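You operate a simulated robot arm through the tools that you are given. There is no shell and no other tool. Be economical: measure what you need, move in short steps, check, and stop when the job is done.

The job below is to be done with a simulated robot arm. You get a single attempt, and the scene is never put back.

## Task
Start the grey machine's drives, touch the holder down on the block, zero the read-out and wind back up.
Fine: pull the panel's stop out; one press each of its green ON and its ZERO button.

Only the result counts: the job must be done as asked and must still hold three seconds after the hand-in. Knocking over, shifting, dropping, spilling or breaking anything else fails it.

## Robot
A 7-joint arm with a two-finger gripper, on a carriage that runs on a rail from [-1623, 2] to [157, 0] (x, y) and turns from -3.176 to 2.618 rad about z. Base frame: it is fixed where the carriage stands at the start and does not move with it; the origin is on the floor, on the carriage's upright axis, x ahead of it, y to its left, z up. Lengths are in mm, angles in rad, forces in N, time in s.
With the tool pointing down near the work surface it reaches from about 360 to 780 mm from the robot's upright axis, wherever it stands. Its first joint turns from -2.897 to 2.897 rad. Places, roughly: cabinet start button [1200, 1100, 1000]; cabinet stop button [1200, 1200, 1200]; centre button [700, -400, 800]; chuck lever [-100, -900, 1100]; control panel [800, -400, 800]; drain lever [-400, -500, 700]; green panel button [600, -400, 800]; lamp dial [1100, -400, 800]; ledge main switch [900, 1100, 1000]; lower white button [1000, 1200, 1200]; magnet lever [100, -800, 900]; panel load button [800, -400, 800]; panel stop button [900, -400, 800]; panel x minus button [700, -400, 800]; panel x plus button [800, -400, 800]; panel y minus button [600, -400, 800]. Payload 2.45 kg.
The tool frame sits at the grasp point (the TCP): z along the fingers, y along the line on which they close. The tips reach 23 mm beyond it. Largest opening 72 mm; the body of the gripper starts 40 mm behind the TCP.
Orientation is that of the tool frame in the base frame, as a unit quaternion [w, x, y, z]. With the fingers straight down and closing along the base's y, the tool's x points along the base's -x, its y along +y and its z along -z.

## Interface
- The arm moves only by the tool apply_moves. Its argument "motion" is a list of rows, each a list of 7 numbers: the shift along the base's x, y, z in mm, then the turn, a rotation vector about the base's x, y, z in rad, then the gripper command, from -1 (shut) to 1 (fully open), values between in proportion. In form: [[x, y, z, ax, ay, az, gripper], ...]. A call has 1 to 8 rows; each row shifts and turns the commanded pose from where the row before left it. Rows are played at 5 a second. More than 50 mm and 0.15 rad between two rows, or a gripper value outside its range, and nothing of the call is played. Where a pose cannot be reached the arm comes as near as it can. A force on the tool above 60 N (or 10 N above the force at the start of the call, whichever is more), or a blocked arm, ends the call early, and 0.2 s more pass. The fingers move at their own pace (about 72 mm/s each) and stop on an object; they squeeze with about 36 N. The grip force told is the motor's: it shows also when the fingers shut on nothing. Time passes only in rows, and 0.2 s behind the last, so rows that do not move let the fingers close. It gives the time, the measured TCP pose, the force on the tool (base axes), the opening and the grip force at its end, in the units of the frame above (readings bear some noise), with the torque about the TCP (base axes, N m) and any sound that the robot's microphone picked up.
- Cameras (640 x 400 px; columns grow to the right, rows downward): "scene" is now at [-29.9, 111.3, 1517]; the picture's right is [-0.92, -0.40, 0.00], its down [-0.30, 0.69, -0.66] and it looks along [0.27, -0.61, -0.75] (base axes); focal length 257 px, centre (320, 200). "wrist" rides on the gripper at [78, 17, -66] in the tool frame; the picture's right is [-0.22, 0.98, 0.00], its down [-0.56, -0.13, -0.82] and it looks along [-0.80, -0.18, 0.57] (tool axes); focal length 234 px, centre (320, 200). There is no depth. A picture from a camera that has moved, and an enlarged one, comes with that camera's place and axes in the base frame and with its lens.
- snapshot(camera): a new picture of that camera. The clock stands still meanwhile.
- raise_lower(by): slides the trunk up (or, below 0, down) by that many mm; the arm and the scene camera ride with it, the base frame stays. It gives what a move gives, with no picture.
- base_move(legs): drives the robot by 1 to 6 legs, each [ahead, left, turn to the left] in mm, mm and rad, along the robot's own axes; the way and the turn of a leg run together, so that a leg with both is an arc; at most 1500 mm and 3.142 rad a leg. The arm and the cameras ride along, it lands a little off, and it stops where it bumps. It keeps to its track: a leg is cut to what the track allows. It gives what a move gives.
- aim_head(pan, tilt): turns the head with the scene camera to pan (to the left, within 2.705 rad either way) and tilt (down, from -0.506 to 1.204), counted from straight ahead of the robot. It gives what a move gives.
- inspect(camera, box): a new picture of the part [left, top, right, bottom] of that camera's present view, enlarged. The clock stands still meanwhile.
- hand_in(): hands the job in; it is judged then, once.

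Work in short steps. Places have to be worked out from the pictures, the camera data and where the tool is seen: move nearer, look again, correct. Check each grasp and each placing, and mend what went wrong. You have 120 turns and 90 pictures in all, those below and enlarged ones among them. Open the gripper and draw the arm clear of the work before you hand the job in, unless the task says otherwise; then end with one line.

The tools are called after "Request:" as a command line: name --pt "numbers of a row" for each row, then --argument value for the rest, lists and objects as JSON in quotes. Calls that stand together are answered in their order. apply_moves: Moves the arm, as the interface text tells. Its arguments: {"type":"object","properties":{"motion":{"type":"array","items":{"type":"array","items":{"type":"number"}}}},"required":["motion"]} The other tools are called the same way: raise_lower (by) slides the trunk up or down; base_move (legs) drives the base; aim_head (pan, tilt) turns the head that bears the scene camera; snapshot (camera) takes a picture; inspect (camera, box) takes an enlarged picture of a part of a camera's view; hand_in () hands the job in.

At the start:

```text
clock: 0.0
tcp_pos: [423.4, -116.7, 1139.6]
tool_rot: [0.0, 0.001, 1.0, 0.0]
wrist_force: [0.1, -0.6, -0.2]
moment: [0.01, 0.01, 0.02]
grip_width: 72.1
gripper_force: 0.0
trunk travel left (down, up): [-525.0, 65.0]
robot x, y, heading: [0.4, 2.8, -0.001]
head pan, tilt: [-1.159, 0.845]
```

scene: 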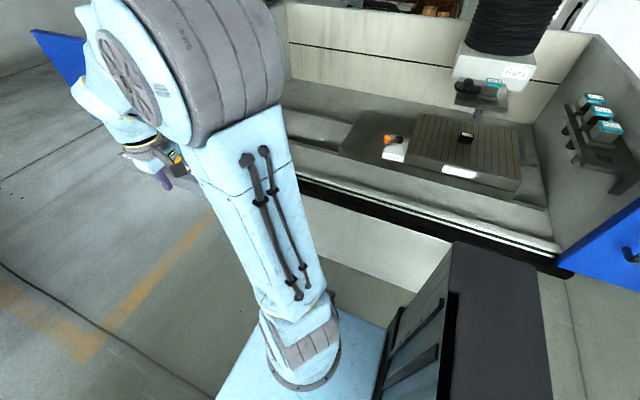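
wrist: 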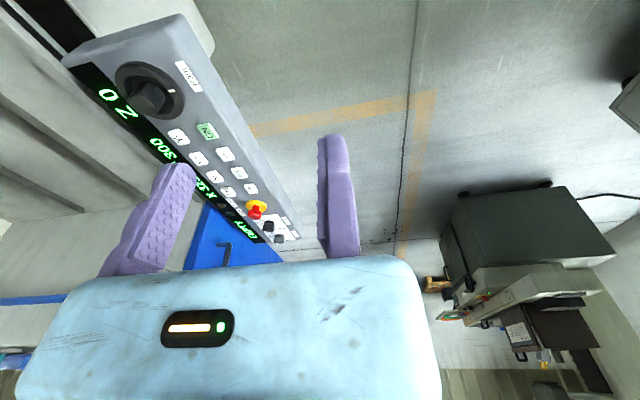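

I'll look closer at the panel with the wrist camera and at the holder with the scene camera.

Request:
inspect --camera "wrist" --box '[50, 0, 310, 250]'

Request:
inspect --camera "scene" --box '[360, 20, 640, 200]'

```text
1.60 times, centred on (180, 125) of wrist
camera zoom: at [345.8, -99.5, 1204.8], right [0.22, 0.98, 0.0], down [0.56, -0.13, 0.82], along [0.8, -0.18, -0.57], focal length 375 px, centre (544, 320)
```

zoom: 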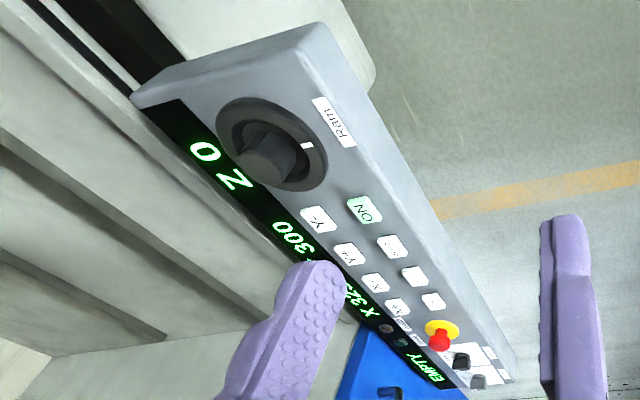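

```text
2.22 times, centred on (500, 110) of scene
camera zoom: at [-29.9, 111.3, 1517.0], right [-0.92, -0.4, 0.0], down [-0.3, 0.69, -0.66], along [0.27, -0.61, -0.75], focal length 572 px, centre (-80, 400)
```

zoom: 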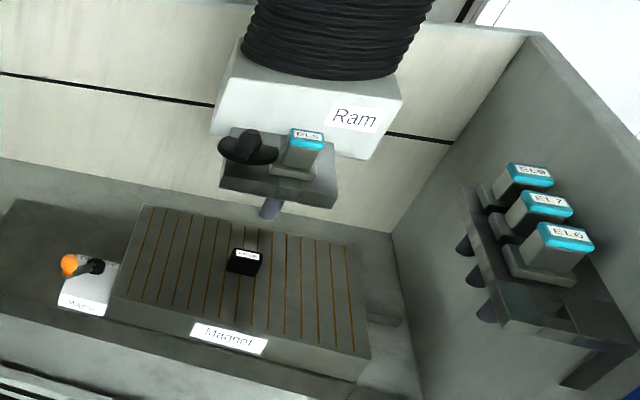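

Turning the head toward the panel for a clearer view.

Request:
aim_head --pan -0.6 --tilt 0.75

Request:
snapshot --camera "scene"

```text
clock: 1.0
tcp_pos: [423.1, -116.7, 1139.9]
tool_rot: [0.0, 0.0, 1.0, -0.001]
wrist_force: [0.0, 0.8, 0.2]
moment: [0.02, 0.0, 0.0]
grip_width: 72.1
gripper_force: 0.1
trunk travel left (down, up): [-525.0, 65.0]
robot x, y, heading: [-0.8, 2.7, 0.002]
head pan, tilt: [-0.6, 0.75]
```

```text
85 pictures are left
camera scene: at [6.9, 136.3, 1524.6], right [-0.57, -0.82, 0.0], down [-0.56, 0.39, -0.73], along [0.6, -0.41, -0.68], focal length 257 px, centre (320, 200)
```

scene: 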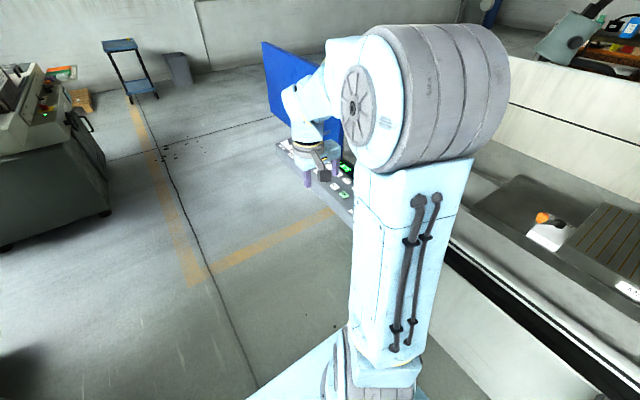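

The arm hides the panel from the scene camera, so I'll use the wrist camera. First I drive ahead along the rail, then turn the tool so the wrist camera looks toward -y at the panel.

Request:
base_move --legs '[[150, 0, 0]]'

Request:
apply_moves --pt "20 0 0 0 0 -0.15 1" --pt "20 0 0 0 0 -0.15 1" --pt "20 0 0 0 0 -0.15 1" --pt "20 0 0 0 0 -0.15 1" --pt "20 0 0 0 0 -0.15 1" --pt "20 0 0 0 0 -0.15 1" --pt "20 0 0 0 0 -0.15 1" --pt "20 0 0 0 0 -0.15 1"

Request:
snapshot --camera "wrist"

```text
clock: 2.4
tcp_pos: [572.2, -117.9, 1139.3]
tool_rot: [0.0, 0.0, 1.0, 0.0]
wrist_force: [0.0, -0.1, 0.7]
moment: [-0.06, -0.01, 0.01]
grip_width: 72.1
gripper_force: 0.1
trunk travel left (down, up): [-525.0, 65.0]
robot x, y, heading: [148.9, -1.7, 0.0]
head pan, tilt: [-0.6, 0.75]
```

```text
clock: 4.2
tcp_pos: [733.5, -116.3, 1138.2]
tool_rot: [0.0, 0.566, 0.824, 0.0]
wrist_force: [0.3, 0.4, 1.0]
moment: [0.01, 0.02, 0.01]
grip_width: 72.0
gripper_force: 0.0
trunk travel left (down, up): [-525.0, 65.0]
robot x, y, heading: [148.7, 0.2, -0.006]
head pan, tilt: [-0.6, 0.75]
```

```text
84 pictures are left
camera wrist: at [721.7, -39.0, 1203.8], right [0.99, 0.15, 0.0], down [0.09, -0.57, 0.82], along [0.12, -0.81, -0.57], focal length 234 px, centre (320, 200)
```

wrist: 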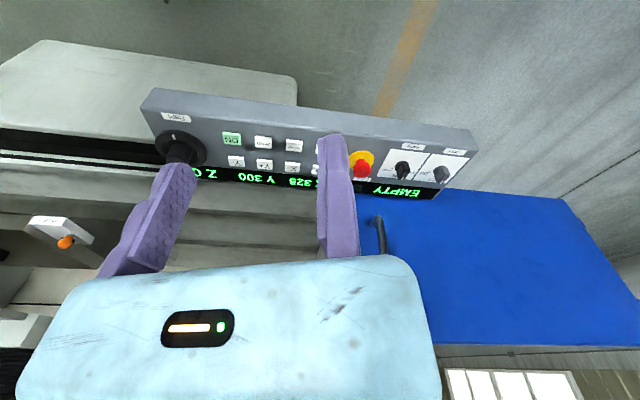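

Panel is seen well. I'll go down and back a little, and finish the turn.

Request:
apply_moves --pt "0 20 -50 0 0 -0.15 1" --pt "0 20 -50 0 0 -0.15 1" --pt "0 0 -40 0 0 -0.07 1"

Request:
snapshot --camera "wrist"

Request:
inspect --camera "wrist" --box '[140, 40, 500, 240]'

```text
refused: row 1 steps farther than a row can; nothing moved
```

```text
83 pictures are left
camera wrist: at [721.7, -39.0, 1203.8], right [0.99, 0.15, 0.0], down [0.09, -0.57, 0.82], along [0.12, -0.81, -0.57], focal length 234 px, centre (320, 200)
```

wrist: 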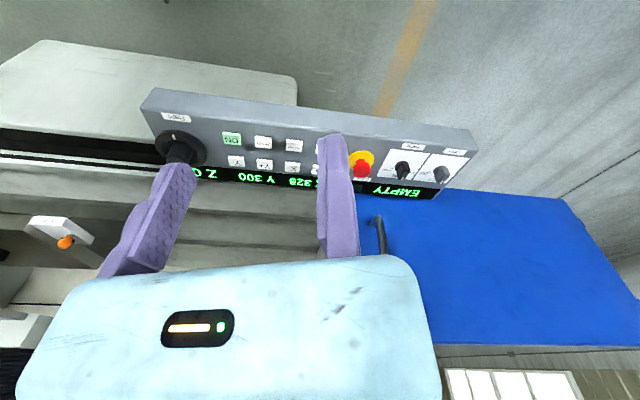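

```text
1.78 times, centred on (320, 140) of wrist
camera zoom: at [721.7, -39.0, 1203.8], right [0.99, 0.15, 0.0], down [0.09, -0.57, 0.82], along [0.12, -0.81, -0.57], focal length 416 px, centre (320, 307)
```

zoom: 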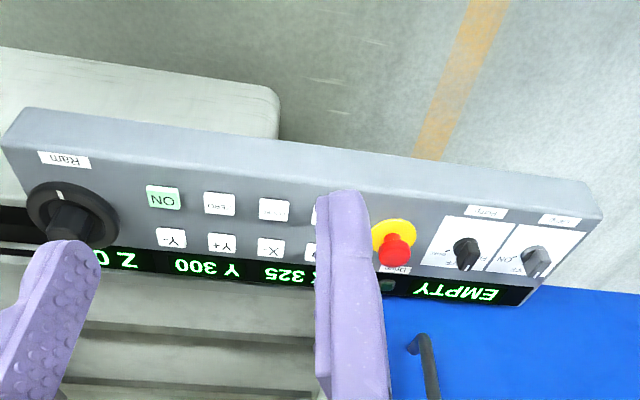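

Repeating the approach within the step limit.

Request:
apply_moves --pt "0 15 -45 0 0 -0.15 1" --pt "0 15 -45 0 0 -0.15 1" --pt "0 10 -45 0 0 -0.07 1" --pt "0 0 -20 0 0 0 1"

Request:
inspect --camera "wrist" --box '[100, 0, 580, 300]'

```text
clock: 5.2
tcp_pos: [732.5, -76.0, 985.5]
tool_rot: [0.001, 0.707, 0.708, 0.001]
wrist_force: [0.5, -0.3, -0.2]
moment: [0.03, -0.02, -0.04]
grip_width: 72.2
gripper_force: 0.0
trunk travel left (down, up): [-525.0, 65.0]
robot x, y, heading: [148.9, -2.4, 0.006]
head pan, tilt: [-0.6, 0.75]
```

```text
1.33 times, centred on (340, 150) of wrist
camera zoom: at [749.0, 0.8, 1051.0], right [0.98, -0.22, 0.0], down [-0.13, -0.56, 0.82], along [-0.18, -0.8, -0.57], focal length 312 px, centre (293, 267)
```

zoom: 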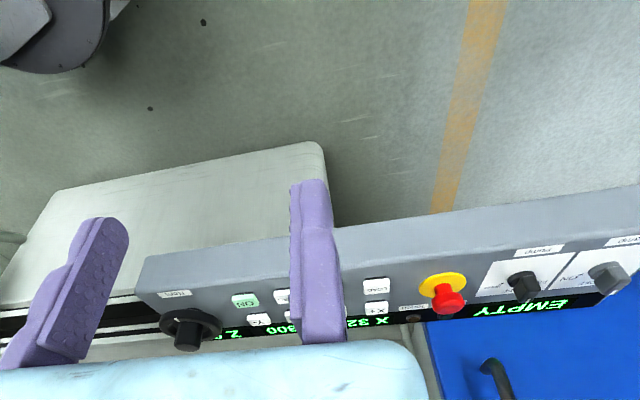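

Triangulating: stop cap ≈ (870,-399,852), ON ≈ (589,-384,826), dial ≈ (500,-390,860). I'll move in for a closer look at the right-hand half.

Request:
apply_moves --pt "-30 -38 5 0 0 0 1" --pt "-30 -38 5 0 0 0 1" --pt "-30 -38 5 0 0 0 1" --pt "-20 -38 5 0 0 0 1" --pt "-10 -38 5 0 0 0 1" --pt "0 -30 5 0 0 0 1"

Request:
inspect --camera "wrist" --box '[80, 0, 560, 300]'

```text
clock: 6.6
tcp_pos: [613.2, -296.3, 1017.4]
tool_rot: [0.001, 0.706, 0.708, 0.0]
wrist_force: [0.1, 0.3, 0.1]
moment: [-0.02, 0.01, 0.03]
grip_width: 71.9
gripper_force: 0.1
trunk travel left (down, up): [-525.0, 65.0]
robot x, y, heading: [152.0, -2.3, -0.002]
head pan, tilt: [-0.6, 0.75]
```

```text
1.33 times, centred on (320, 150) of wrist
camera zoom: at [629.8, -219.0, 1081.1], right [0.98, -0.22, 0.0], down [-0.12, -0.56, 0.82], along [-0.18, -0.8, -0.57], focal length 312 px, centre (320, 267)
```

zoom: 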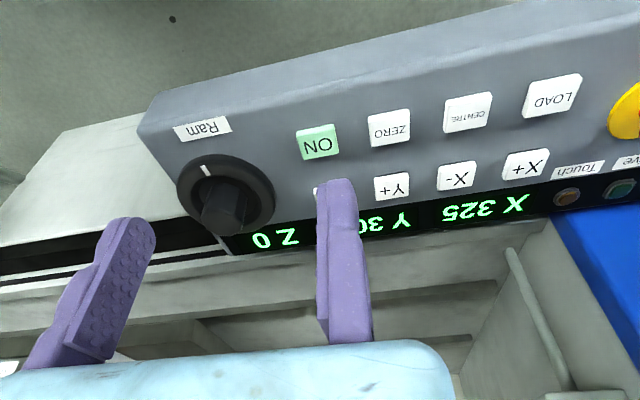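

The panel's face is horizontal (tops ≈833): ON (591,-378), ZERO (655,-380), dial (489,-408) with a ~43 mm boss topping out at ≈868. Next I look closely at the stop.

Request:
apply_moves --pt "48 0 0 0 0 0 1" --pt "48 0 0 0 0 0 1" --pt "48 0 0 0 0 0 1" --pt "48 0 0 0 0 0 1" --pt "48 0 0 0 0 0 1"

Request:
inspect --camera "wrist" --box '[80, 0, 560, 300]'

```text
clock: 7.8
tcp_pos: [852.4, -299.3, 1021.1]
tool_rot: [0.001, 0.707, 0.707, -0.001]
wrist_force: [1.0, 1.5, 4.4]
moment: [-0.05, 0.1, -0.01]
grip_width: 72.1
gripper_force: 0.1
trunk travel left (down, up): [-525.0, 65.0]
robot x, y, heading: [149.8, 1.4, -0.003]
head pan, tilt: [-0.6, 0.75]
```

```text
1.33 times, centred on (320, 150) of wrist
camera zoom: at [869.5, -221.4, 1086.2], right [0.98, -0.22, 0.0], down [-0.12, -0.56, 0.82], along [-0.18, -0.8, -0.57], focal length 312 px, centre (320, 267)
```

zoom: 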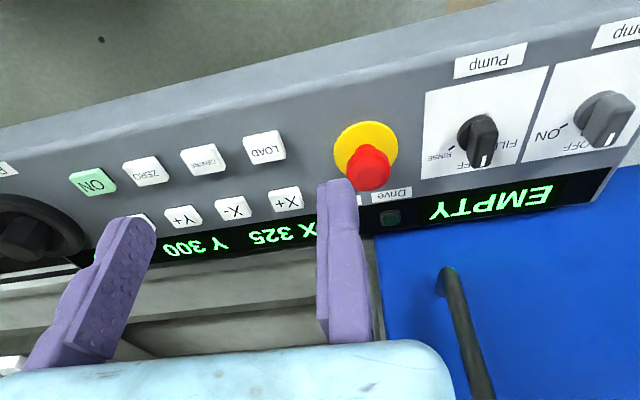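

Stop cap sits at ≈(872,-396), middle height ≈862. I move above it first and check whether the arm reaches.

Request:
apply_moves --pt "7 -33 -20 0 0 0 1" --pt "7 -33 -20 0 0 0 1" --pt "6 -31 -20 0 0 0 1" --pt "0 0 0 0 0 0 1"

Request:
snapshot --camera "wrist"

```text
clock: 8.8
tcp_pos: [850.3, -338.0, 971.9]
tool_rot: [0.0, 0.707, 0.708, 0.0]
wrist_force: [0.5, -0.2, -0.6]
moment: [-0.01, 0.0, 0.03]
grip_width: 72.1
gripper_force: 0.0
out of reach, approached as far as the arm can: row 1, 2, 3
trunk travel left (down, up): [-525.0, 65.0]
robot x, y, heading: [151.4, 1.9, 0.004]
head pan, tilt: [-0.6, 0.75]
```

```text
78 pictures are left
camera wrist: at [868.7, -260.5, 1036.9], right [0.98, -0.22, 0.0], down [-0.12, -0.56, 0.82], along [-0.18, -0.8, -0.57], focal length 234 px, centre (320, 200)
```

wrist: 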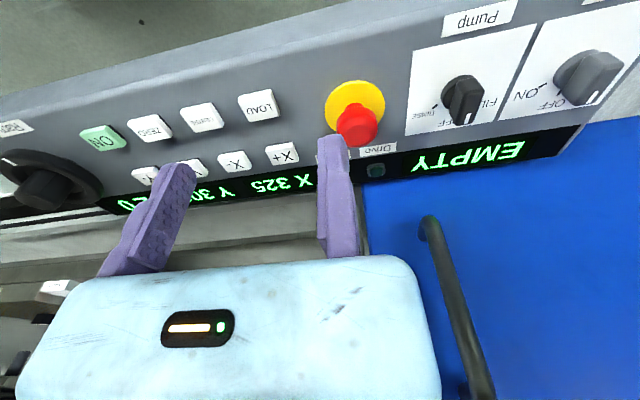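

Out of reach with this trunk height. I back up a bit and lower the trunk, so the wrist is closer to shoulder level.

Request:
apply_moves --pt "0 20 40 0 0 0 1" --pt "0 20 40 0 0 0 1" --pt "0 20 40 0 0 0 1"

Request:
raise_lower --by -150

Request:
base_move --legs '[[10, 0, 0]]'

```text
clock: 9.6
tcp_pos: [849.9, -270.5, 1089.4]
tool_rot: [0.0, 0.707, 0.707, 0.001]
wrist_force: [0.1, 0.0, 0.0]
moment: [-0.02, 0.0, 0.0]
grip_width: 72.1
gripper_force: 0.1
out of reach, approached as far as the arm can: row 3
trunk travel left (down, up): [-525.0, 65.0]
robot x, y, heading: [148.2, -0.8, 0.0]
head pan, tilt: [-0.6, 0.75]
```

```text
clock: 11.3
tcp_pos: [850.8, -268.9, 938.6]
tool_rot: [0.001, 0.706, 0.708, 0.0]
wrist_force: [-0.6, 1.0, -0.7]
moment: [0.0, 0.03, -0.07]
grip_width: 71.9
gripper_force: 0.0
trunk travel left (down, up): [-375.0, 215.0]
robot x, y, heading: [150.4, 1.5, 0.003]
head pan, tilt: [-0.6, 0.75]
```

```text
clock: 12.1
tcp_pos: [855.7, -270.2, 939.9]
tool_rot: [-0.001, 0.707, 0.707, 0.0]
wrist_force: [0.0, 0.5, -0.8]
moment: [-0.01, -0.02, 0.02]
grip_width: 71.9
gripper_force: 0.1
trunk travel left (down, up): [-375.0, 215.0]
robot x, y, heading: [151.4, -1.8, -0.001]
head pan, tilt: [-0.6, 0.75]
```

The readings show reach is best with the trunk up (max ≈783 mm vertical tool), and the stop is ~820 away, so the tool must lean outward. I raise the trunk and turn the gripper so its closing line lies across the radial direction.

Request:
raise_lower --by 180

Request:
apply_moves --pt "-10 0 -15 0 0 0.15 1" --pt "-10 0 -15 0 0 0.15 1" --pt "0 0 -15 0 0 0.15 1" --pt "0 0 -15 0 0 0.15 1" --pt "0 0 -15 0 0 0.15 1" --pt "0 0 -15 0 0 0.15 1" --pt "0 0 -15 0 0 0.15 1"

Request:
apply_moves --pt "5 -5 0 -0.0482 -0.0876 0 1" --pt "5 -5 0 -0.0482 -0.0876 0 1" --pt "5 -5 0 -0.0482 -0.0876 0 1" --pt "5 -5 0 -0.0482 -0.0876 0 1" --pt "0 0 0 -0.0241 -0.0438 0 1"

Request:
snapshot --camera "wrist"

```text
clock: 14.1
tcp_pos: [855.4, -270.3, 1119.4]
tool_rot: [0.0, 0.706, 0.708, 0.0]
wrist_force: [-0.7, 1.0, 0.0]
moment: [0.0, 0.0, 0.0]
grip_width: 72.0
gripper_force: 0.0
trunk travel left (down, up): [-555.0, 35.0]
robot x, y, heading: [153.6, -0.8, 0.0]
head pan, tilt: [-0.6, 0.75]
```

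```text
clock: 15.7
tcp_pos: [835.8, -271.3, 1015.3]
tool_rot: [0.0, 0.255, 0.967, 0.0]
wrist_force: [0.8, 0.1, 0.1]
moment: [0.01, -0.01, 0.01]
grip_width: 71.9
gripper_force: 0.0
trunk travel left (down, up): [-555.0, 35.0]
robot x, y, heading: [156.9, 3.5, 0.001]
head pan, tilt: [-0.6, 0.75]
```

```text
clock: 16.9
tcp_pos: [856.5, -290.2, 1014.5]
tool_rot: [0.217, 0.251, 0.942, -0.054]
wrist_force: [-0.2, 0.3, 0.4]
moment: [-0.01, 0.0, -0.01]
grip_width: 72.1
gripper_force: 0.1
trunk travel left (down, up): [-555.0, 35.0]
robot x, y, heading: [152.2, -2.1, 0.003]
head pan, tilt: [-0.6, 0.75]
```

```text
77 pictures are left
camera wrist: at [779.1, -226.5, 1040.1], right [0.65, 0.75, 0.1], down [0.06, -0.19, 0.98], along [0.75, -0.63, -0.17], focal length 234 px, centre (320, 200)
```

wrist: 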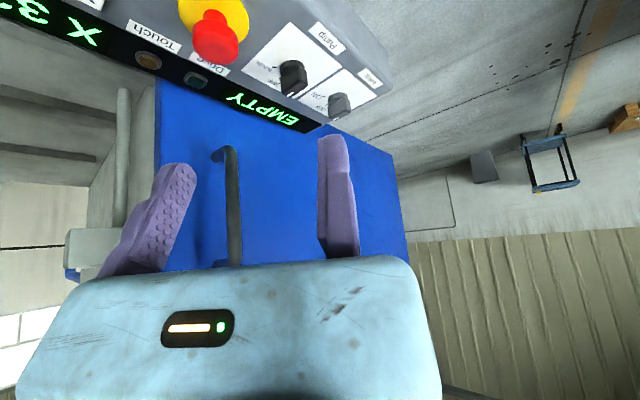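

Using this view too, the cap centre is ≈(869,-394). I move above it at z≈930 and check.

Request:
apply_moves --pt "3 -26 -21 0 0 0 1" --pt "3 -26 -21 0 0 0 1" --pt "3 -26 -21 0 0 0 1" --pt "3 -26 -21 0 0 0 1" --pt "0 0 0 0 0 0 1"

Request:
snapshot --camera "wrist"

Request:
snapshot --camera "scene"

```text
clock: 18.1
tcp_pos: [869.2, -393.9, 931.0]
tool_rot: [0.217, 0.251, 0.942, -0.054]
wrist_force: [1.2, -0.6, 0.4]
moment: [-0.02, 0.02, -0.02]
grip_width: 71.9
gripper_force: 0.0
trunk travel left (down, up): [-555.0, 35.0]
robot x, y, heading: [157.7, -1.7, -0.002]
head pan, tilt: [-0.6, 0.75]
```

```text
76 pictures are left
camera wrist: at [791.4, -330.9, 955.2], right [0.65, 0.75, 0.1], down [0.06, -0.19, 0.98], along [0.76, -0.63, -0.17], focal length 234 px, centre (320, 200)
```

wrist: 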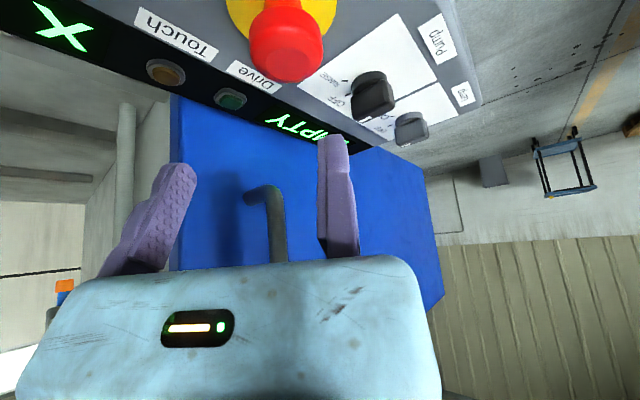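

```text
75 pictures are left
camera scene: at [161.8, 135.7, 1554.6], right [-0.56, -0.83, 0.0], down [-0.56, 0.39, -0.73], along [0.6, -0.41, -0.68], focal length 257 px, centre (320, 200)
```

scene: 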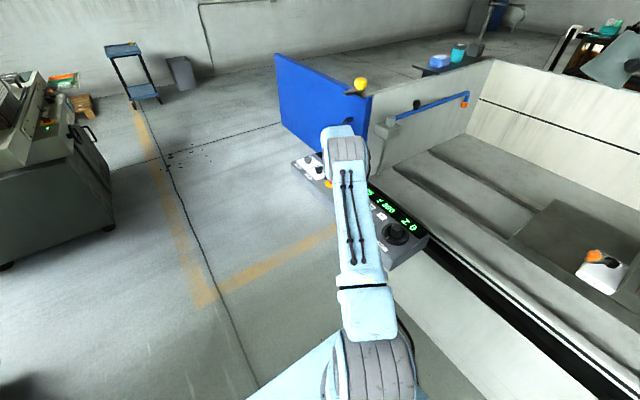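

The fingers appear left of where the camera data puts the TCP (expected column ≈321). I close the gripper in the air to see where the tips actually meet.

Request:
apply_moves --pt "0 0 0 0 0 0 -1" --pt "0 0 0 0 0 0 -1" --pt "0 0 0 0 0 0 -1"

Request:
snapshot --camera "wrist"

```text
clock: 18.9
tcp_pos: [867.9, -393.0, 931.3]
tool_rot: [0.217, 0.251, 0.942, -0.053]
wrist_force: [0.5, 0.1, 0.6]
moment: [-0.04, 0.0, 0.02]
grip_width: 0.0
gripper_force: 27.9
trunk travel left (down, up): [-555.0, 35.0]
robot x, y, heading: [154.3, -1.6, -0.001]
head pan, tilt: [-0.6, 0.75]
```

```text
74 pictures are left
camera wrist: at [791.2, -330.5, 955.4], right [0.65, 0.75, 0.1], down [0.06, -0.19, 0.98], along [0.75, -0.63, -0.17], focal length 234 px, centre (320, 200)
```

wrist: 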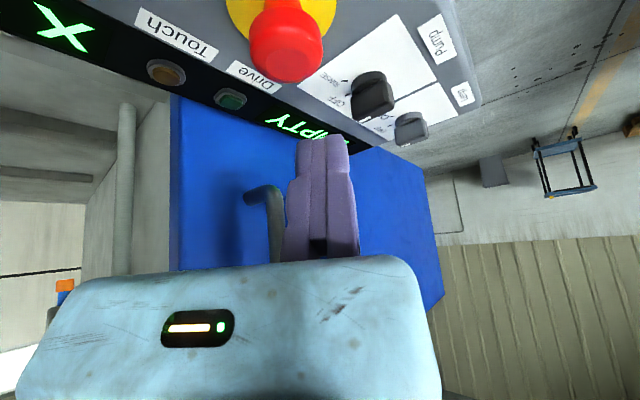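

Only the left finger moves; the right finger is fixed at the TCP line. So the object's centre should sit about half its width to tool -y. I open and place the TCP at ≈(883,-386,905), then check.

Request:
apply_moves --pt "7 4 -13 0 0 0 1" --pt "7 4 -13 0 0 0 1" --pt "0 0 0 0 0 0 1" --pt "0 0 0 0 0 0 1"

Request:
snapshot --camera "wrist"

```text
clock: 19.9
tcp_pos: [881.8, -385.5, 906.0]
tool_rot: [0.216, 0.252, 0.942, -0.055]
wrist_force: [0.2, 1.0, -0.4]
moment: [0.0, 0.0, -0.01]
grip_width: 71.9
gripper_force: 0.0
trunk travel left (down, up): [-555.0, 35.0]
robot x, y, heading: [155.3, 1.2, -0.001]
head pan, tilt: [-0.6, 0.75]
```

```text
73 pictures are left
camera wrist: at [804.6, -322.5, 930.3], right [0.65, 0.75, 0.1], down [0.06, -0.19, 0.98], along [0.75, -0.63, -0.17], focal length 234 px, centre (320, 200)
```

wrist: 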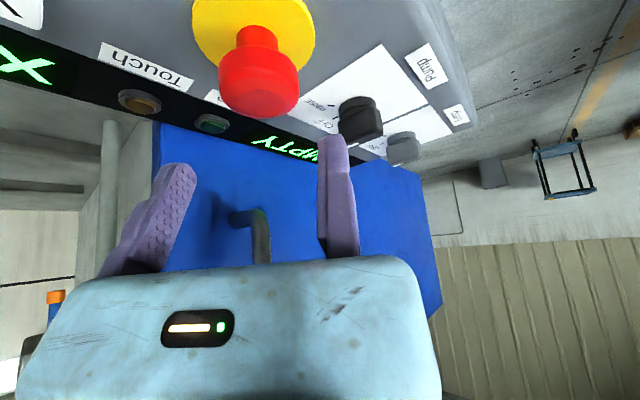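

The cap head shows ≈34 mm across. I correct by a few mm toward (-x,+y) while going part-way down, then look again.

Request:
apply_moves --pt "-4 3 -10 0 0 0 1" --pt "-4 3 -10 0 0 0 1" --pt "0 0 0 0 0 0 1"

Request:
snapshot --camera "wrist"

```text
clock: 20.7
tcp_pos: [872.7, -380.0, 885.8]
tool_rot: [0.216, 0.25, 0.942, -0.054]
wrist_force: [0.9, -0.6, 0.5]
moment: [0.02, 0.01, 0.0]
grip_width: 72.1
gripper_force: 0.1
trunk travel left (down, up): [-555.0, 35.0]
robot x, y, heading: [150.3, -0.8, 0.003]
head pan, tilt: [-0.6, 0.75]
```

```text
72 pictures are left
camera wrist: at [795.9, -316.8, 910.1], right [0.65, 0.75, 0.1], down [0.06, -0.19, 0.98], along [0.75, -0.63, -0.17], focal length 234 px, centre (320, 200)
```

wrist: 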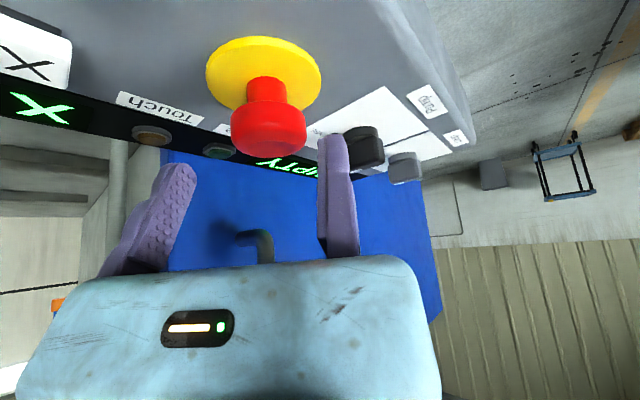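

Depth check (80→75 px) puts the cap ≈107 mm ahead, well between the fingers laterally. Final descent of ~20 mm.

Request:
apply_moves --pt "-2 3 -10 0 0 0 1" --pt "-2 3 -10 0 0 0 1" --pt "0 0 0 0 0 0 1"

Request:
snapshot --camera "wrist"

```text
clock: 21.5
tcp_pos: [868.6, -371.6, 863.8]
tool_rot: [0.217, 0.251, 0.942, -0.054]
wrist_force: [-0.2, -0.1, 0.4]
moment: [-0.01, 0.03, 0.02]
grip_width: 72.0
gripper_force: 0.0
trunk travel left (down, up): [-555.0, 35.0]
robot x, y, heading: [157.3, 0.3, 0.001]
head pan, tilt: [-0.6, 0.75]
```

```text
71 pictures are left
camera wrist: at [792.6, -310.0, 889.4], right [0.65, 0.75, 0.1], down [0.06, -0.19, 0.98], along [0.75, -0.63, -0.17], focal length 234 px, centre (320, 200)
```

wrist: 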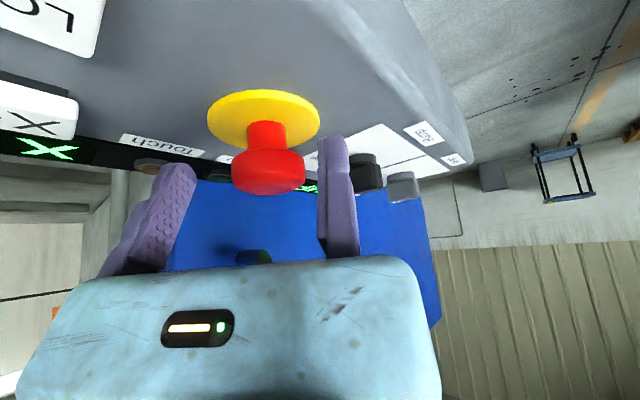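

The cap lies between the pads. Closing on it.

Request:
apply_moves --pt "0 0 0 0 0 0 -1" --pt "0 0 0 0 0 0 -1" --pt "0 0 0 0 0 0 -1"

Request:
snapshot --camera "wrist"

```text
clock: 22.3
tcp_pos: [864.5, -383.7, 864.6]
tool_rot: [0.215, 0.254, 0.941, -0.056]
wrist_force: [-16.4, -37.0, -2.6]
moment: [-0.71, 0.22, -0.58]
grip_width: 37.8
gripper_force: 44.4
trunk travel left (down, up): [-555.0, 35.0]
robot x, y, heading: [150.9, 0.9, -0.005]
head pan, tilt: [-0.6, 0.75]
```

```text
70 pictures are left
camera wrist: at [787.5, -319.9, 889.3], right [0.66, 0.74, 0.1], down [0.06, -0.18, 0.98], along [0.75, -0.64, -0.17], focal length 234 px, centre (320, 200)
```

wrist: 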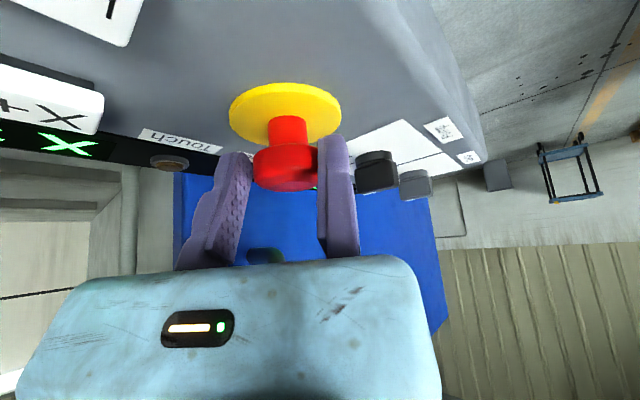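

Gripped (37.8 mm), with a side load as the arm was pulled toward the cap. I relieve that by shifting the command (-4,-11) and then pull up 20 mm.

Request:
apply_moves --pt "-4 -11 0 0 0 0 -1" --pt "0 0 0 0 0 0 -1"

Request:
apply_moves --pt "0 0 6 0 0 0 -1" --pt "0 0 6 0 0 0 -1" --pt "0 0 6 0 0 0 -1" --pt "0 0 6 0 0 0 -1"

Request:
snapshot --camera "wrist"

```text
clock: 22.9
tcp_pos: [862.8, -384.4, 864.5]
tool_rot: [0.215, 0.252, 0.942, -0.053]
wrist_force: [-26.6, -9.9, -0.7]
moment: [-0.07, 0.85, -1.08]
grip_width: 37.4
gripper_force: 44.6
trunk travel left (down, up): [-555.0, 35.0]
robot x, y, heading: [155.4, -3.2, -0.003]
head pan, tilt: [-0.6, 0.75]
```

```text
clock: 23.9
tcp_pos: [874.0, -378.4, 896.2]
tool_rot: [0.224, 0.245, 0.942, -0.053]
wrist_force: [0.2, 0.8, 0.0]
moment: [-0.08, -0.02, 0.01]
grip_width: 0.0
gripper_force: 28.5
trunk travel left (down, up): [-555.0, 35.0]
robot x, y, heading: [153.1, -2.5, 0.002]
head pan, tilt: [-0.6, 0.75]
```

```text
69 pictures are left
camera wrist: at [795.1, -316.0, 918.8], right [0.64, 0.76, 0.11], down [0.05, -0.18, 0.98], along [0.76, -0.62, -0.16], focal length 234 px, centre (320, 200)
```

wrist: 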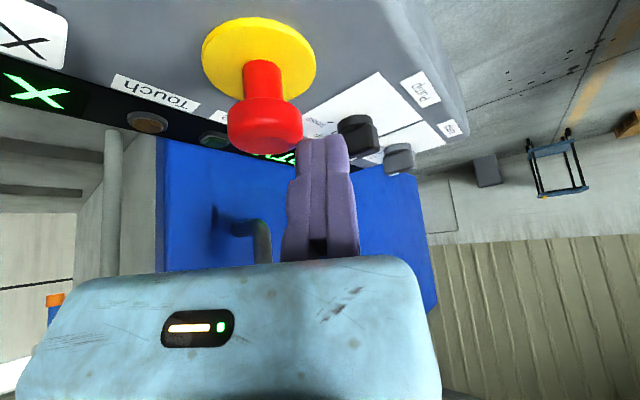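

The stem is now visibly longer – the stop has been pulled out (then the grip slid off). I rise, straighten the tool and move toward ON with the gripper shut.

Request:
apply_moves --pt "0 0 45 0 0 0 -1" --pt "-43 5 10 0.0482 0.0876 0 -1" --pt "-43 5 0 0.0482 0.0876 0 -1" --pt "-43 5 0 0.0482 0.0876 0 -1" --pt "-43 5 0 0.0482 0.0876 0 -1" --pt "-43 5 0 0.0241 0.0438 0 -1" --pt "-43 5 0 0 0 0 -1" --pt "0 0 0 0 0 0 -1"

Request:
snapshot --camera "wrist"

```text
clock: 25.7
tcp_pos: [606.1, -352.5, 945.8]
tool_rot: [-0.001, 0.257, 0.966, -0.001]
wrist_force: [0.6, -0.2, -0.2]
moment: [0.03, 0.01, -0.01]
grip_width: 0.0
gripper_force: 28.1
trunk travel left (down, up): [-555.0, 35.0]
robot x, y, heading: [160.3, -1.8, 0.0]
head pan, tilt: [-0.6, 0.75]
```

```text
68 pictures are left
camera wrist: at [547.3, -298.8, 1010.7], right [0.67, 0.74, 0.0], down [0.42, -0.39, 0.82], along [0.61, -0.55, -0.57], focal length 234 px, centre (320, 200)
```

wrist: 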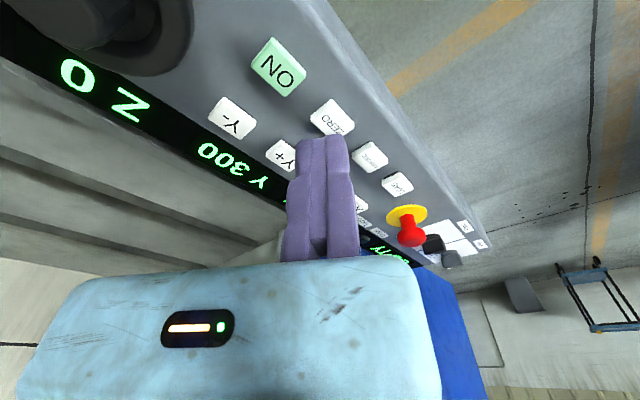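

ON is confirmed at ≈(590,-376,833). I go above it, tips ≈10 mm over.

Request:
apply_moves --pt "-8 -12 -25 0 0 0 -1" --pt "-8 -12 -25 0 0 0 -1" --pt "0 0 -25 0 0 0 -1" --pt "0 0 0 0 0 0 -1"

Request:
snapshot --camera "wrist"

```text
clock: 26.7
tcp_pos: [591.0, -376.9, 868.3]
tool_rot: [0.001, 0.256, 0.967, -0.001]
wrist_force: [-0.2, -0.2, -0.1]
moment: [-0.01, -0.03, -0.01]
grip_width: 0.2
gripper_force: 28.3
trunk travel left (down, up): [-555.0, 35.0]
robot x, y, heading: [149.8, -4.6, 0.005]
head pan, tilt: [-0.6, 0.75]
```

```text
67 pictures are left
camera wrist: at [532.8, -324.2, 933.4], right [0.67, 0.74, 0.0], down [0.42, -0.39, 0.82], along [0.61, -0.55, -0.57], focal length 234 px, centre (320, 200)
```

wrist: 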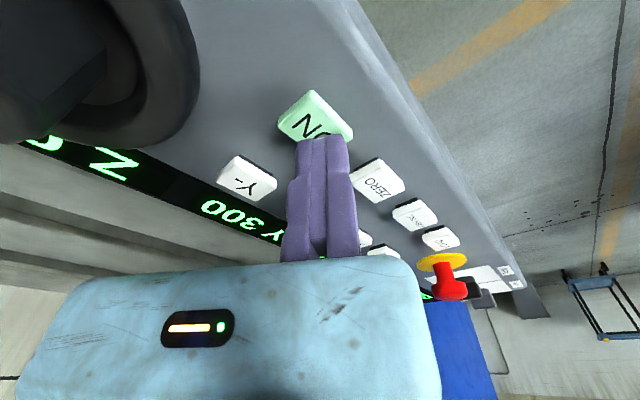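

The tip is a little past the button's middle; I shift (-4,+3) and press down gently in small steps.

Request:
apply_moves --pt "-4 3 -4 0 0 0 -1" --pt "0 0 -4 0 0 0 -1" --pt "0 0 -3 0 0 0 -1" --pt "0 0 0 0 0 0 -1"

Request:
inspect --camera "wrist" --box '[160, 40, 560, 290]'

```text
clock: 27.7
tcp_pos: [588.9, -374.7, 856.9]
tool_rot: [0.0, 0.257, 0.966, 0.001]
wrist_force: [-0.7, -0.1, 0.6]
moment: [-0.03, 0.01, 0.04]
grip_width: 0.0
gripper_force: 28.4
trunk travel left (down, up): [-555.0, 35.0]
robot x, y, heading: [161.1, -0.8, -0.002]
head pan, tilt: [-0.6, 0.75]
```

```text
1.60 times, centred on (360, 165) of wrist
camera zoom: at [529.6, -322.4, 922.1], right [0.67, 0.74, 0.0], down [0.42, -0.39, 0.82], along [0.61, -0.55, -0.57], focal length 375 px, centre (256, 256)
```

zoom: 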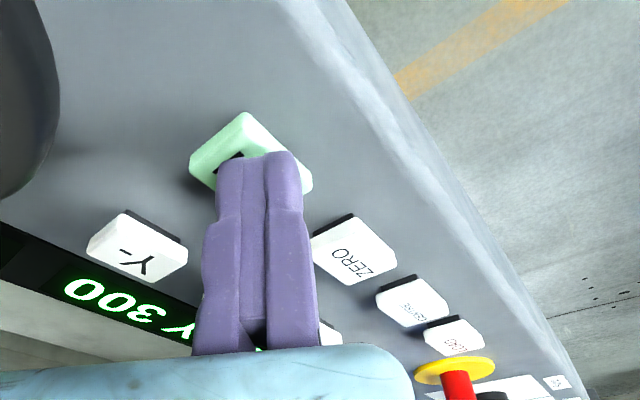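

Tips are over the button's middle with no contact yet (tip z≈834). I press on down, one press only.

Request:
apply_moves --pt "0 0 -3 0 0 0 -1" --pt "0 0 -3 0 0 0 -1" --pt "0 0 -3 0 0 0 -1"

```text
clock: 28.5
tcp_pos: [588.1, -377.1, 851.7]
tool_rot: [0.002, 0.257, 0.967, 0.0]
wrist_force: [2.3, -0.5, 20.9]
moment: [0.03, -0.05, 0.07]
grip_width: 6.0
gripper_force: 28.4
trunk travel left (down, up): [-555.0, 35.0]
robot x, y, heading: [156.0, 0.9, 0.001]
head pan, tilt: [-0.6, 0.75]
heard: click
```

A click was heard at 21 N. I lift off and check the lamps.

Request:
apply_moves --pt "0 0 15 0 0 0 -1" --pt "0 0 40 0 0 0 -1" --pt "0 10 45 0 0 0 -1" --pt "0 20 45 0 0 0 -1"

Request:
snapshot --camera "wrist"

Request:
aim_head --pan -1.5 --tilt 0.6

Request:
snapshot --camera "scene"

```text
clock: 29.5
tcp_pos: [585.8, -347.4, 993.6]
tool_rot: [-0.001, 0.257, 0.966, 0.0]
wrist_force: [-0.2, -0.3, -0.8]
moment: [0.02, -0.02, -0.03]
grip_width: 0.2
gripper_force: 28.4
trunk travel left (down, up): [-555.0, 35.0]
robot x, y, heading: [155.4, -0.1, -0.003]
head pan, tilt: [-0.6, 0.75]
```

```text
65 pictures are left
camera wrist: at [527.4, -293.8, 1058.9], right [0.67, 0.74, 0.0], down [0.42, -0.39, 0.82], along [0.61, -0.55, -0.57], focal length 234 px, centre (320, 200)
```

wrist: 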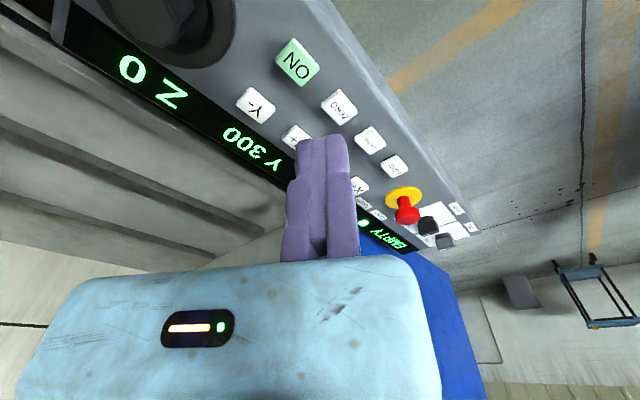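

```text
clock: 30.7
tcp_pos: [585.6, -347.7, 994.3]
tool_rot: [-0.001, 0.258, 0.966, 0.0]
wrist_force: [0.6, -0.1, -0.1]
moment: [-0.03, -0.01, -0.01]
grip_width: 0.0
gripper_force: 28.3
trunk travel left (down, up): [-555.0, 35.0]
robot x, y, heading: [155.2, 0.8, 0.001]
head pan, tilt: [-1.499, 0.6]
```

```text
64 pictures are left
camera scene: at [99.7, 94.9, 1567.4], right [-1.0, -0.07, 0.0], down [-0.04, 0.56, -0.82], along [0.06, -0.82, -0.57], focal length 257 px, centre (320, 200)
```

scene: 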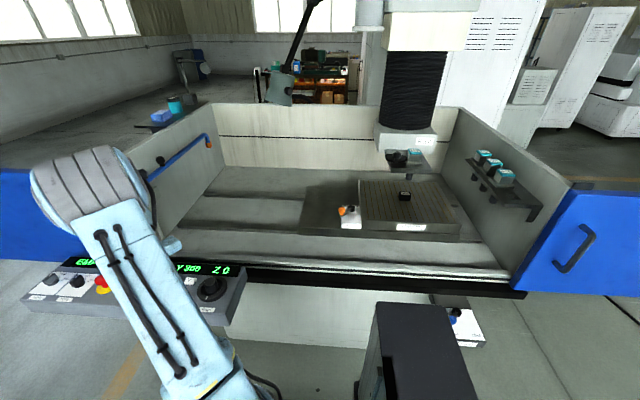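

The Drive lamp is lit. Now a close look at the ram and block from this angle.

Request:
inspect --camera "scene" --box '[340, 120, 500, 240]'

Request:
inspect --camera "scene" --box '[20, 230, 260, 340]'

```text
3.33 times, centred on (420, 180) of scene
camera zoom: at [99.7, 94.9, 1567.4], right [-1.0, -0.07, 0.0], down [-0.04, 0.56, -0.82], along [0.06, -0.82, -0.57], focal length 857 px, centre (-13, 267)
```

zoom: 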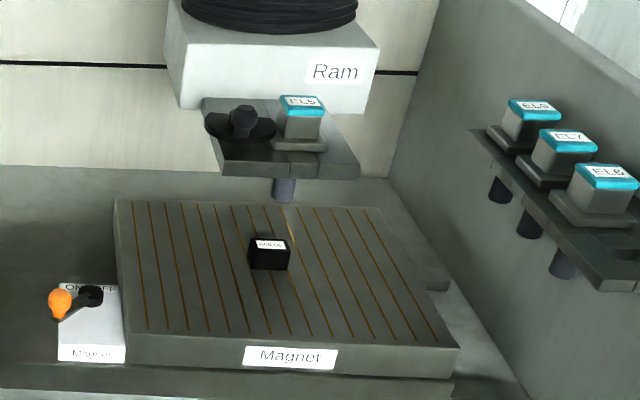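

```text
2.67 times, centred on (140, 285) of scene
camera zoom: at [99.7, 94.9, 1567.4], right [-1.0, -0.07, 0.0], down [-0.04, 0.56, -0.82], along [0.06, -0.82, -0.57], focal length 686 px, centre (800, -27)
```

zoom: 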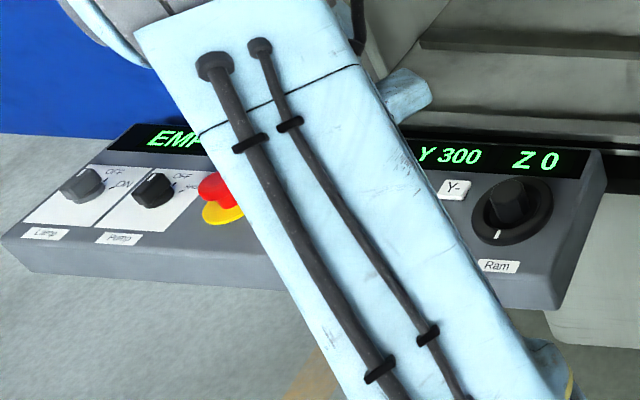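

Scene views triangulate pin tip (-200,-845,1036) above block top (-201,-856,961): aligned, ~75 mm travel. Now I open the gripper and move over the dial boss at ≈(490,-405).

Request:
apply_moves --pt "-27 -10 -20 0 0 0 1" --pt "-27 -10 -20 0 0 0 1" --pt "-27 -11 -20 0 0 0 1" --pt "0 0 0 0 0 0 1"

Request:
snapshot --camera "wrist"

Request:
inspect --camera "scene" --box '[140, 230, 300, 330]'

```text
clock: 31.7
tcp_pos: [506.5, -375.0, 931.6]
tool_rot: [0.0, 0.257, 0.966, 0.0]
wrist_force: [-0.8, -0.2, 0.6]
moment: [-0.01, 0.0, 0.0]
grip_width: 72.1
gripper_force: 0.1
trunk travel left (down, up): [-555.0, 35.0]
robot x, y, heading: [154.1, -0.7, -0.004]
head pan, tilt: [-1.499, 0.6]
```

```text
61 pictures are left
camera wrist: at [448.6, -322.5, 996.2], right [0.67, 0.74, 0.0], down [0.42, -0.39, 0.82], along [0.61, -0.55, -0.57], focal length 234 px, centre (320, 200)
```

wrist: 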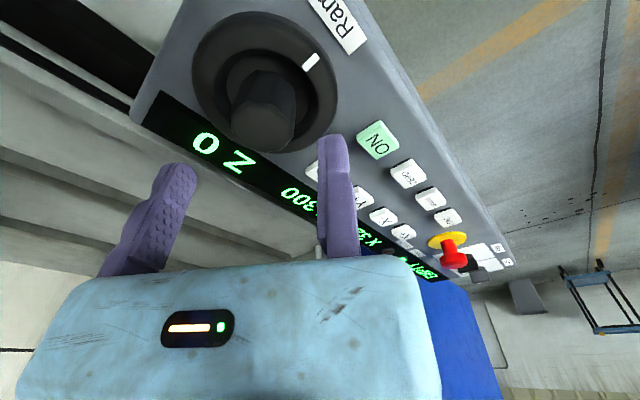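

```text
4.00 times, centred on (220, 280) of scene
camera zoom: at [99.5, 94.6, 1567.5], right [-1.0, -0.07, 0.0], down [-0.04, 0.56, -0.82], along [0.06, -0.82, -0.57], focal length 1029 px, centre (720, -120)
```

zoom: 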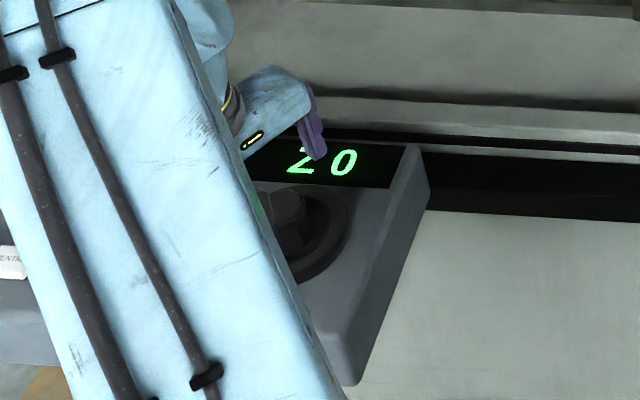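

Boss centre ≈(489,-405), top ≈880. I shift (-5,-9) and go down to z≈906, then look.

Request:
apply_moves --pt "-5 -9 -13 0 0 0 1" --pt "0 0 -13 0 0 0 1" --pt "0 0 0 0 0 0 1"

Request:
snapshot --camera "wrist"

```text
clock: 32.5
tcp_pos: [501.8, -384.5, 906.0]
tool_rot: [0.0, 0.257, 0.966, -0.001]
wrist_force: [0.2, -0.7, 0.3]
moment: [0.0, -0.04, 0.02]
grip_width: 72.1
gripper_force: 0.1
trunk travel left (down, up): [-555.0, 35.0]
robot x, y, heading: [154.3, 2.8, -0.003]
head pan, tilt: [-1.499, 0.6]
```

```text
59 pictures are left
camera wrist: at [444.0, -331.5, 971.0], right [0.67, 0.74, 0.0], down [0.42, -0.39, 0.82], along [0.61, -0.55, -0.57], focal length 234 px, centre (320, 200)
```

wrist: 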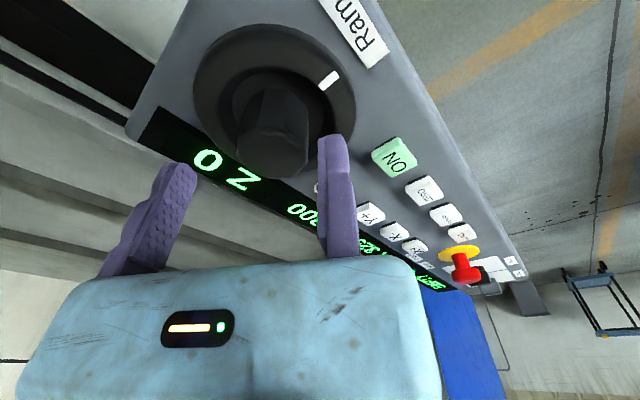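

Well lined up. Down 30 mm with a 1–3 mm trim.

Request:
apply_moves --pt "1 -2 -10 0 0 0 1" --pt "0 0 -10 0 0 0 1" --pt "0 0 -10 0 0 0 1" --pt "0 0 0 0 0 0 1"

Request:
snapshot --camera "wrist"

```text
clock: 33.5
tcp_pos: [503.1, -387.1, 877.8]
tool_rot: [0.0, 0.257, 0.966, 0.0]
wrist_force: [0.6, -0.1, -0.4]
moment: [0.0, 0.0, -0.01]
grip_width: 71.8
gripper_force: 0.1
trunk travel left (down, up): [-555.0, 35.0]
robot x, y, heading: [157.0, 1.2, -0.001]
head pan, tilt: [-1.499, 0.6]
```

```text
58 pictures are left
camera wrist: at [444.9, -334.2, 943.6], right [0.67, 0.74, 0.0], down [0.42, -0.39, 0.82], along [0.61, -0.55, -0.57], focal length 234 px, centre (320, 200)
```

wrist: 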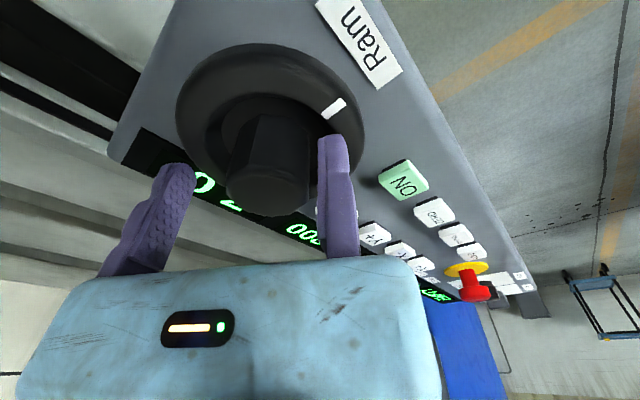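

Boss is between the fingers. 4 mm deeper, then close.

Request:
apply_moves --pt "0 0 -4 0 0 0 1" --pt "0 0 0 0 0 0 -1" --pt "0 0 0 0 0 0 -1" --pt "0 0 0 0 0 0 -1"

Request:
snapshot --camera "wrist"

Request:
inspect --camera "scene" --box '[140, 230, 300, 330]'

```text
clock: 34.5
tcp_pos: [500.0, -392.3, 878.0]
tool_rot: [0.003, 0.258, 0.966, -0.004]
wrist_force: [-7.5, -12.0, 48.8]
moment: [0.76, 0.51, -0.31]
grip_width: 38.6
gripper_force: 45.2
trunk travel left (down, up): [-555.0, 35.0]
robot x, y, heading: [158.1, 2.5, -0.003]
head pan, tilt: [-1.499, 0.6]
```

```text
57 pictures are left
camera wrist: at [442.4, -337.8, 941.9], right [0.68, 0.74, 0.0], down [0.42, -0.38, 0.82], along [0.61, -0.56, -0.57], focal length 234 px, centre (320, 200)
```

wrist: 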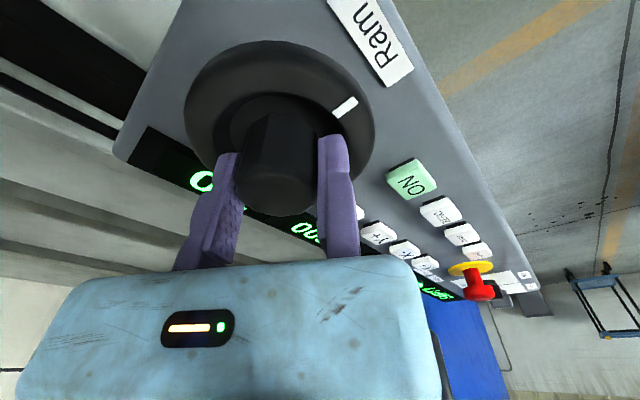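

```text
4.00 times, centred on (220, 280) of scene
camera zoom: at [97.0, 96.0, 1567.7], right [-1.0, -0.07, 0.0], down [-0.04, 0.56, -0.83], along [0.06, -0.82, -0.56], focal length 1029 px, centre (720, -120)
```

zoom: 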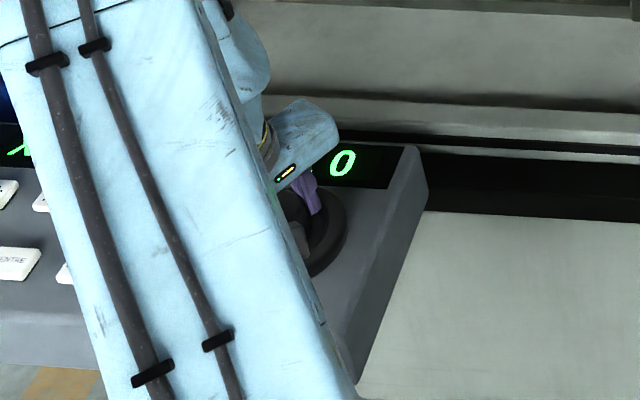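

Gripped at 38.6 mm but the tips press on the collar (49 N up); I relieve that, then try a small clockwise turn about the boss centre (≈490,-409).

Request:
apply_moves --pt "-3 -5 6 0 0 0 -1" --pt "0 0 0 0 0 0 -1"

Request:
apply_moves --pt "1.94 -1.26 0 0 0 -0.12 -1" --pt "1.78 -1.5 0 0 0 -0.12 -1" --pt "1.57 -1.67 0 0 0 -0.12 -1" --pt "1.35 -1.88 0 0 0 -0.12 -1" --pt "1.16 -2.02 0 0 0 -0.12 -1"

Request:
snapshot --camera "wrist"

Request:
snapshot --camera "scene"

```text
clock: 35.1
tcp_pos: [500.3, -393.4, 877.1]
tool_rot: [-0.002, 0.255, 0.967, 0.001]
wrist_force: [-5.1, -14.7, -5.6]
moment: [-0.87, -0.71, 0.08]
grip_width: 37.2
gripper_force: 45.2
trunk travel left (down, up): [-555.0, 35.0]
robot x, y, heading: [154.0, -0.4, -0.004]
head pan, tilt: [-1.499, 0.6]
```

```text
clock: 36.3
tcp_pos: [508.8, -400.4, 877.4]
tool_rot: [-0.002, 0.533, 0.846, 0.001]
wrist_force: [-4.1, -0.5, -28.0]
moment: [-0.2, -0.51, 0.02]
grip_width: 37.1
gripper_force: 44.5
trunk travel left (down, up): [-555.0, 35.0]
robot x, y, heading: [158.1, -2.5, -0.003]
head pan, tilt: [-1.499, 0.6]
```

```text
55 pictures are left
camera wrist: at [491.0, -323.9, 943.2], right [0.97, 0.23, 0.0], down [0.13, -0.56, 0.82], along [0.19, -0.79, -0.58], focal length 234 px, centre (320, 200)
```

wrist: 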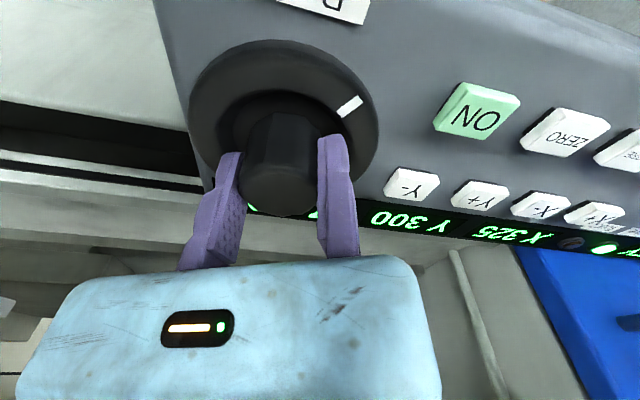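

```text
54 pictures are left
camera scene: at [100.3, 93.5, 1567.3], right [-1.0, -0.07, 0.0], down [-0.04, 0.56, -0.82], along [0.06, -0.82, -0.57], focal length 257 px, centre (320, 200)
```

scene: 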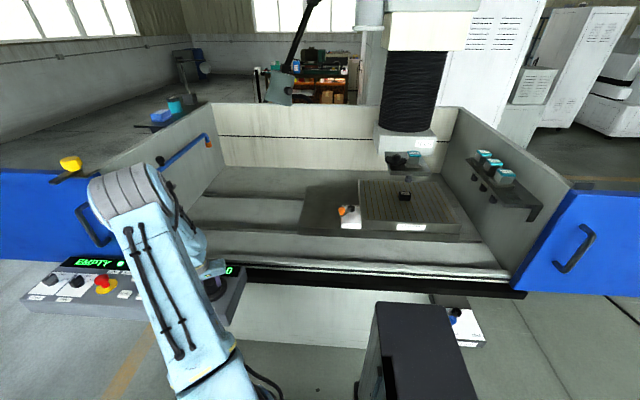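

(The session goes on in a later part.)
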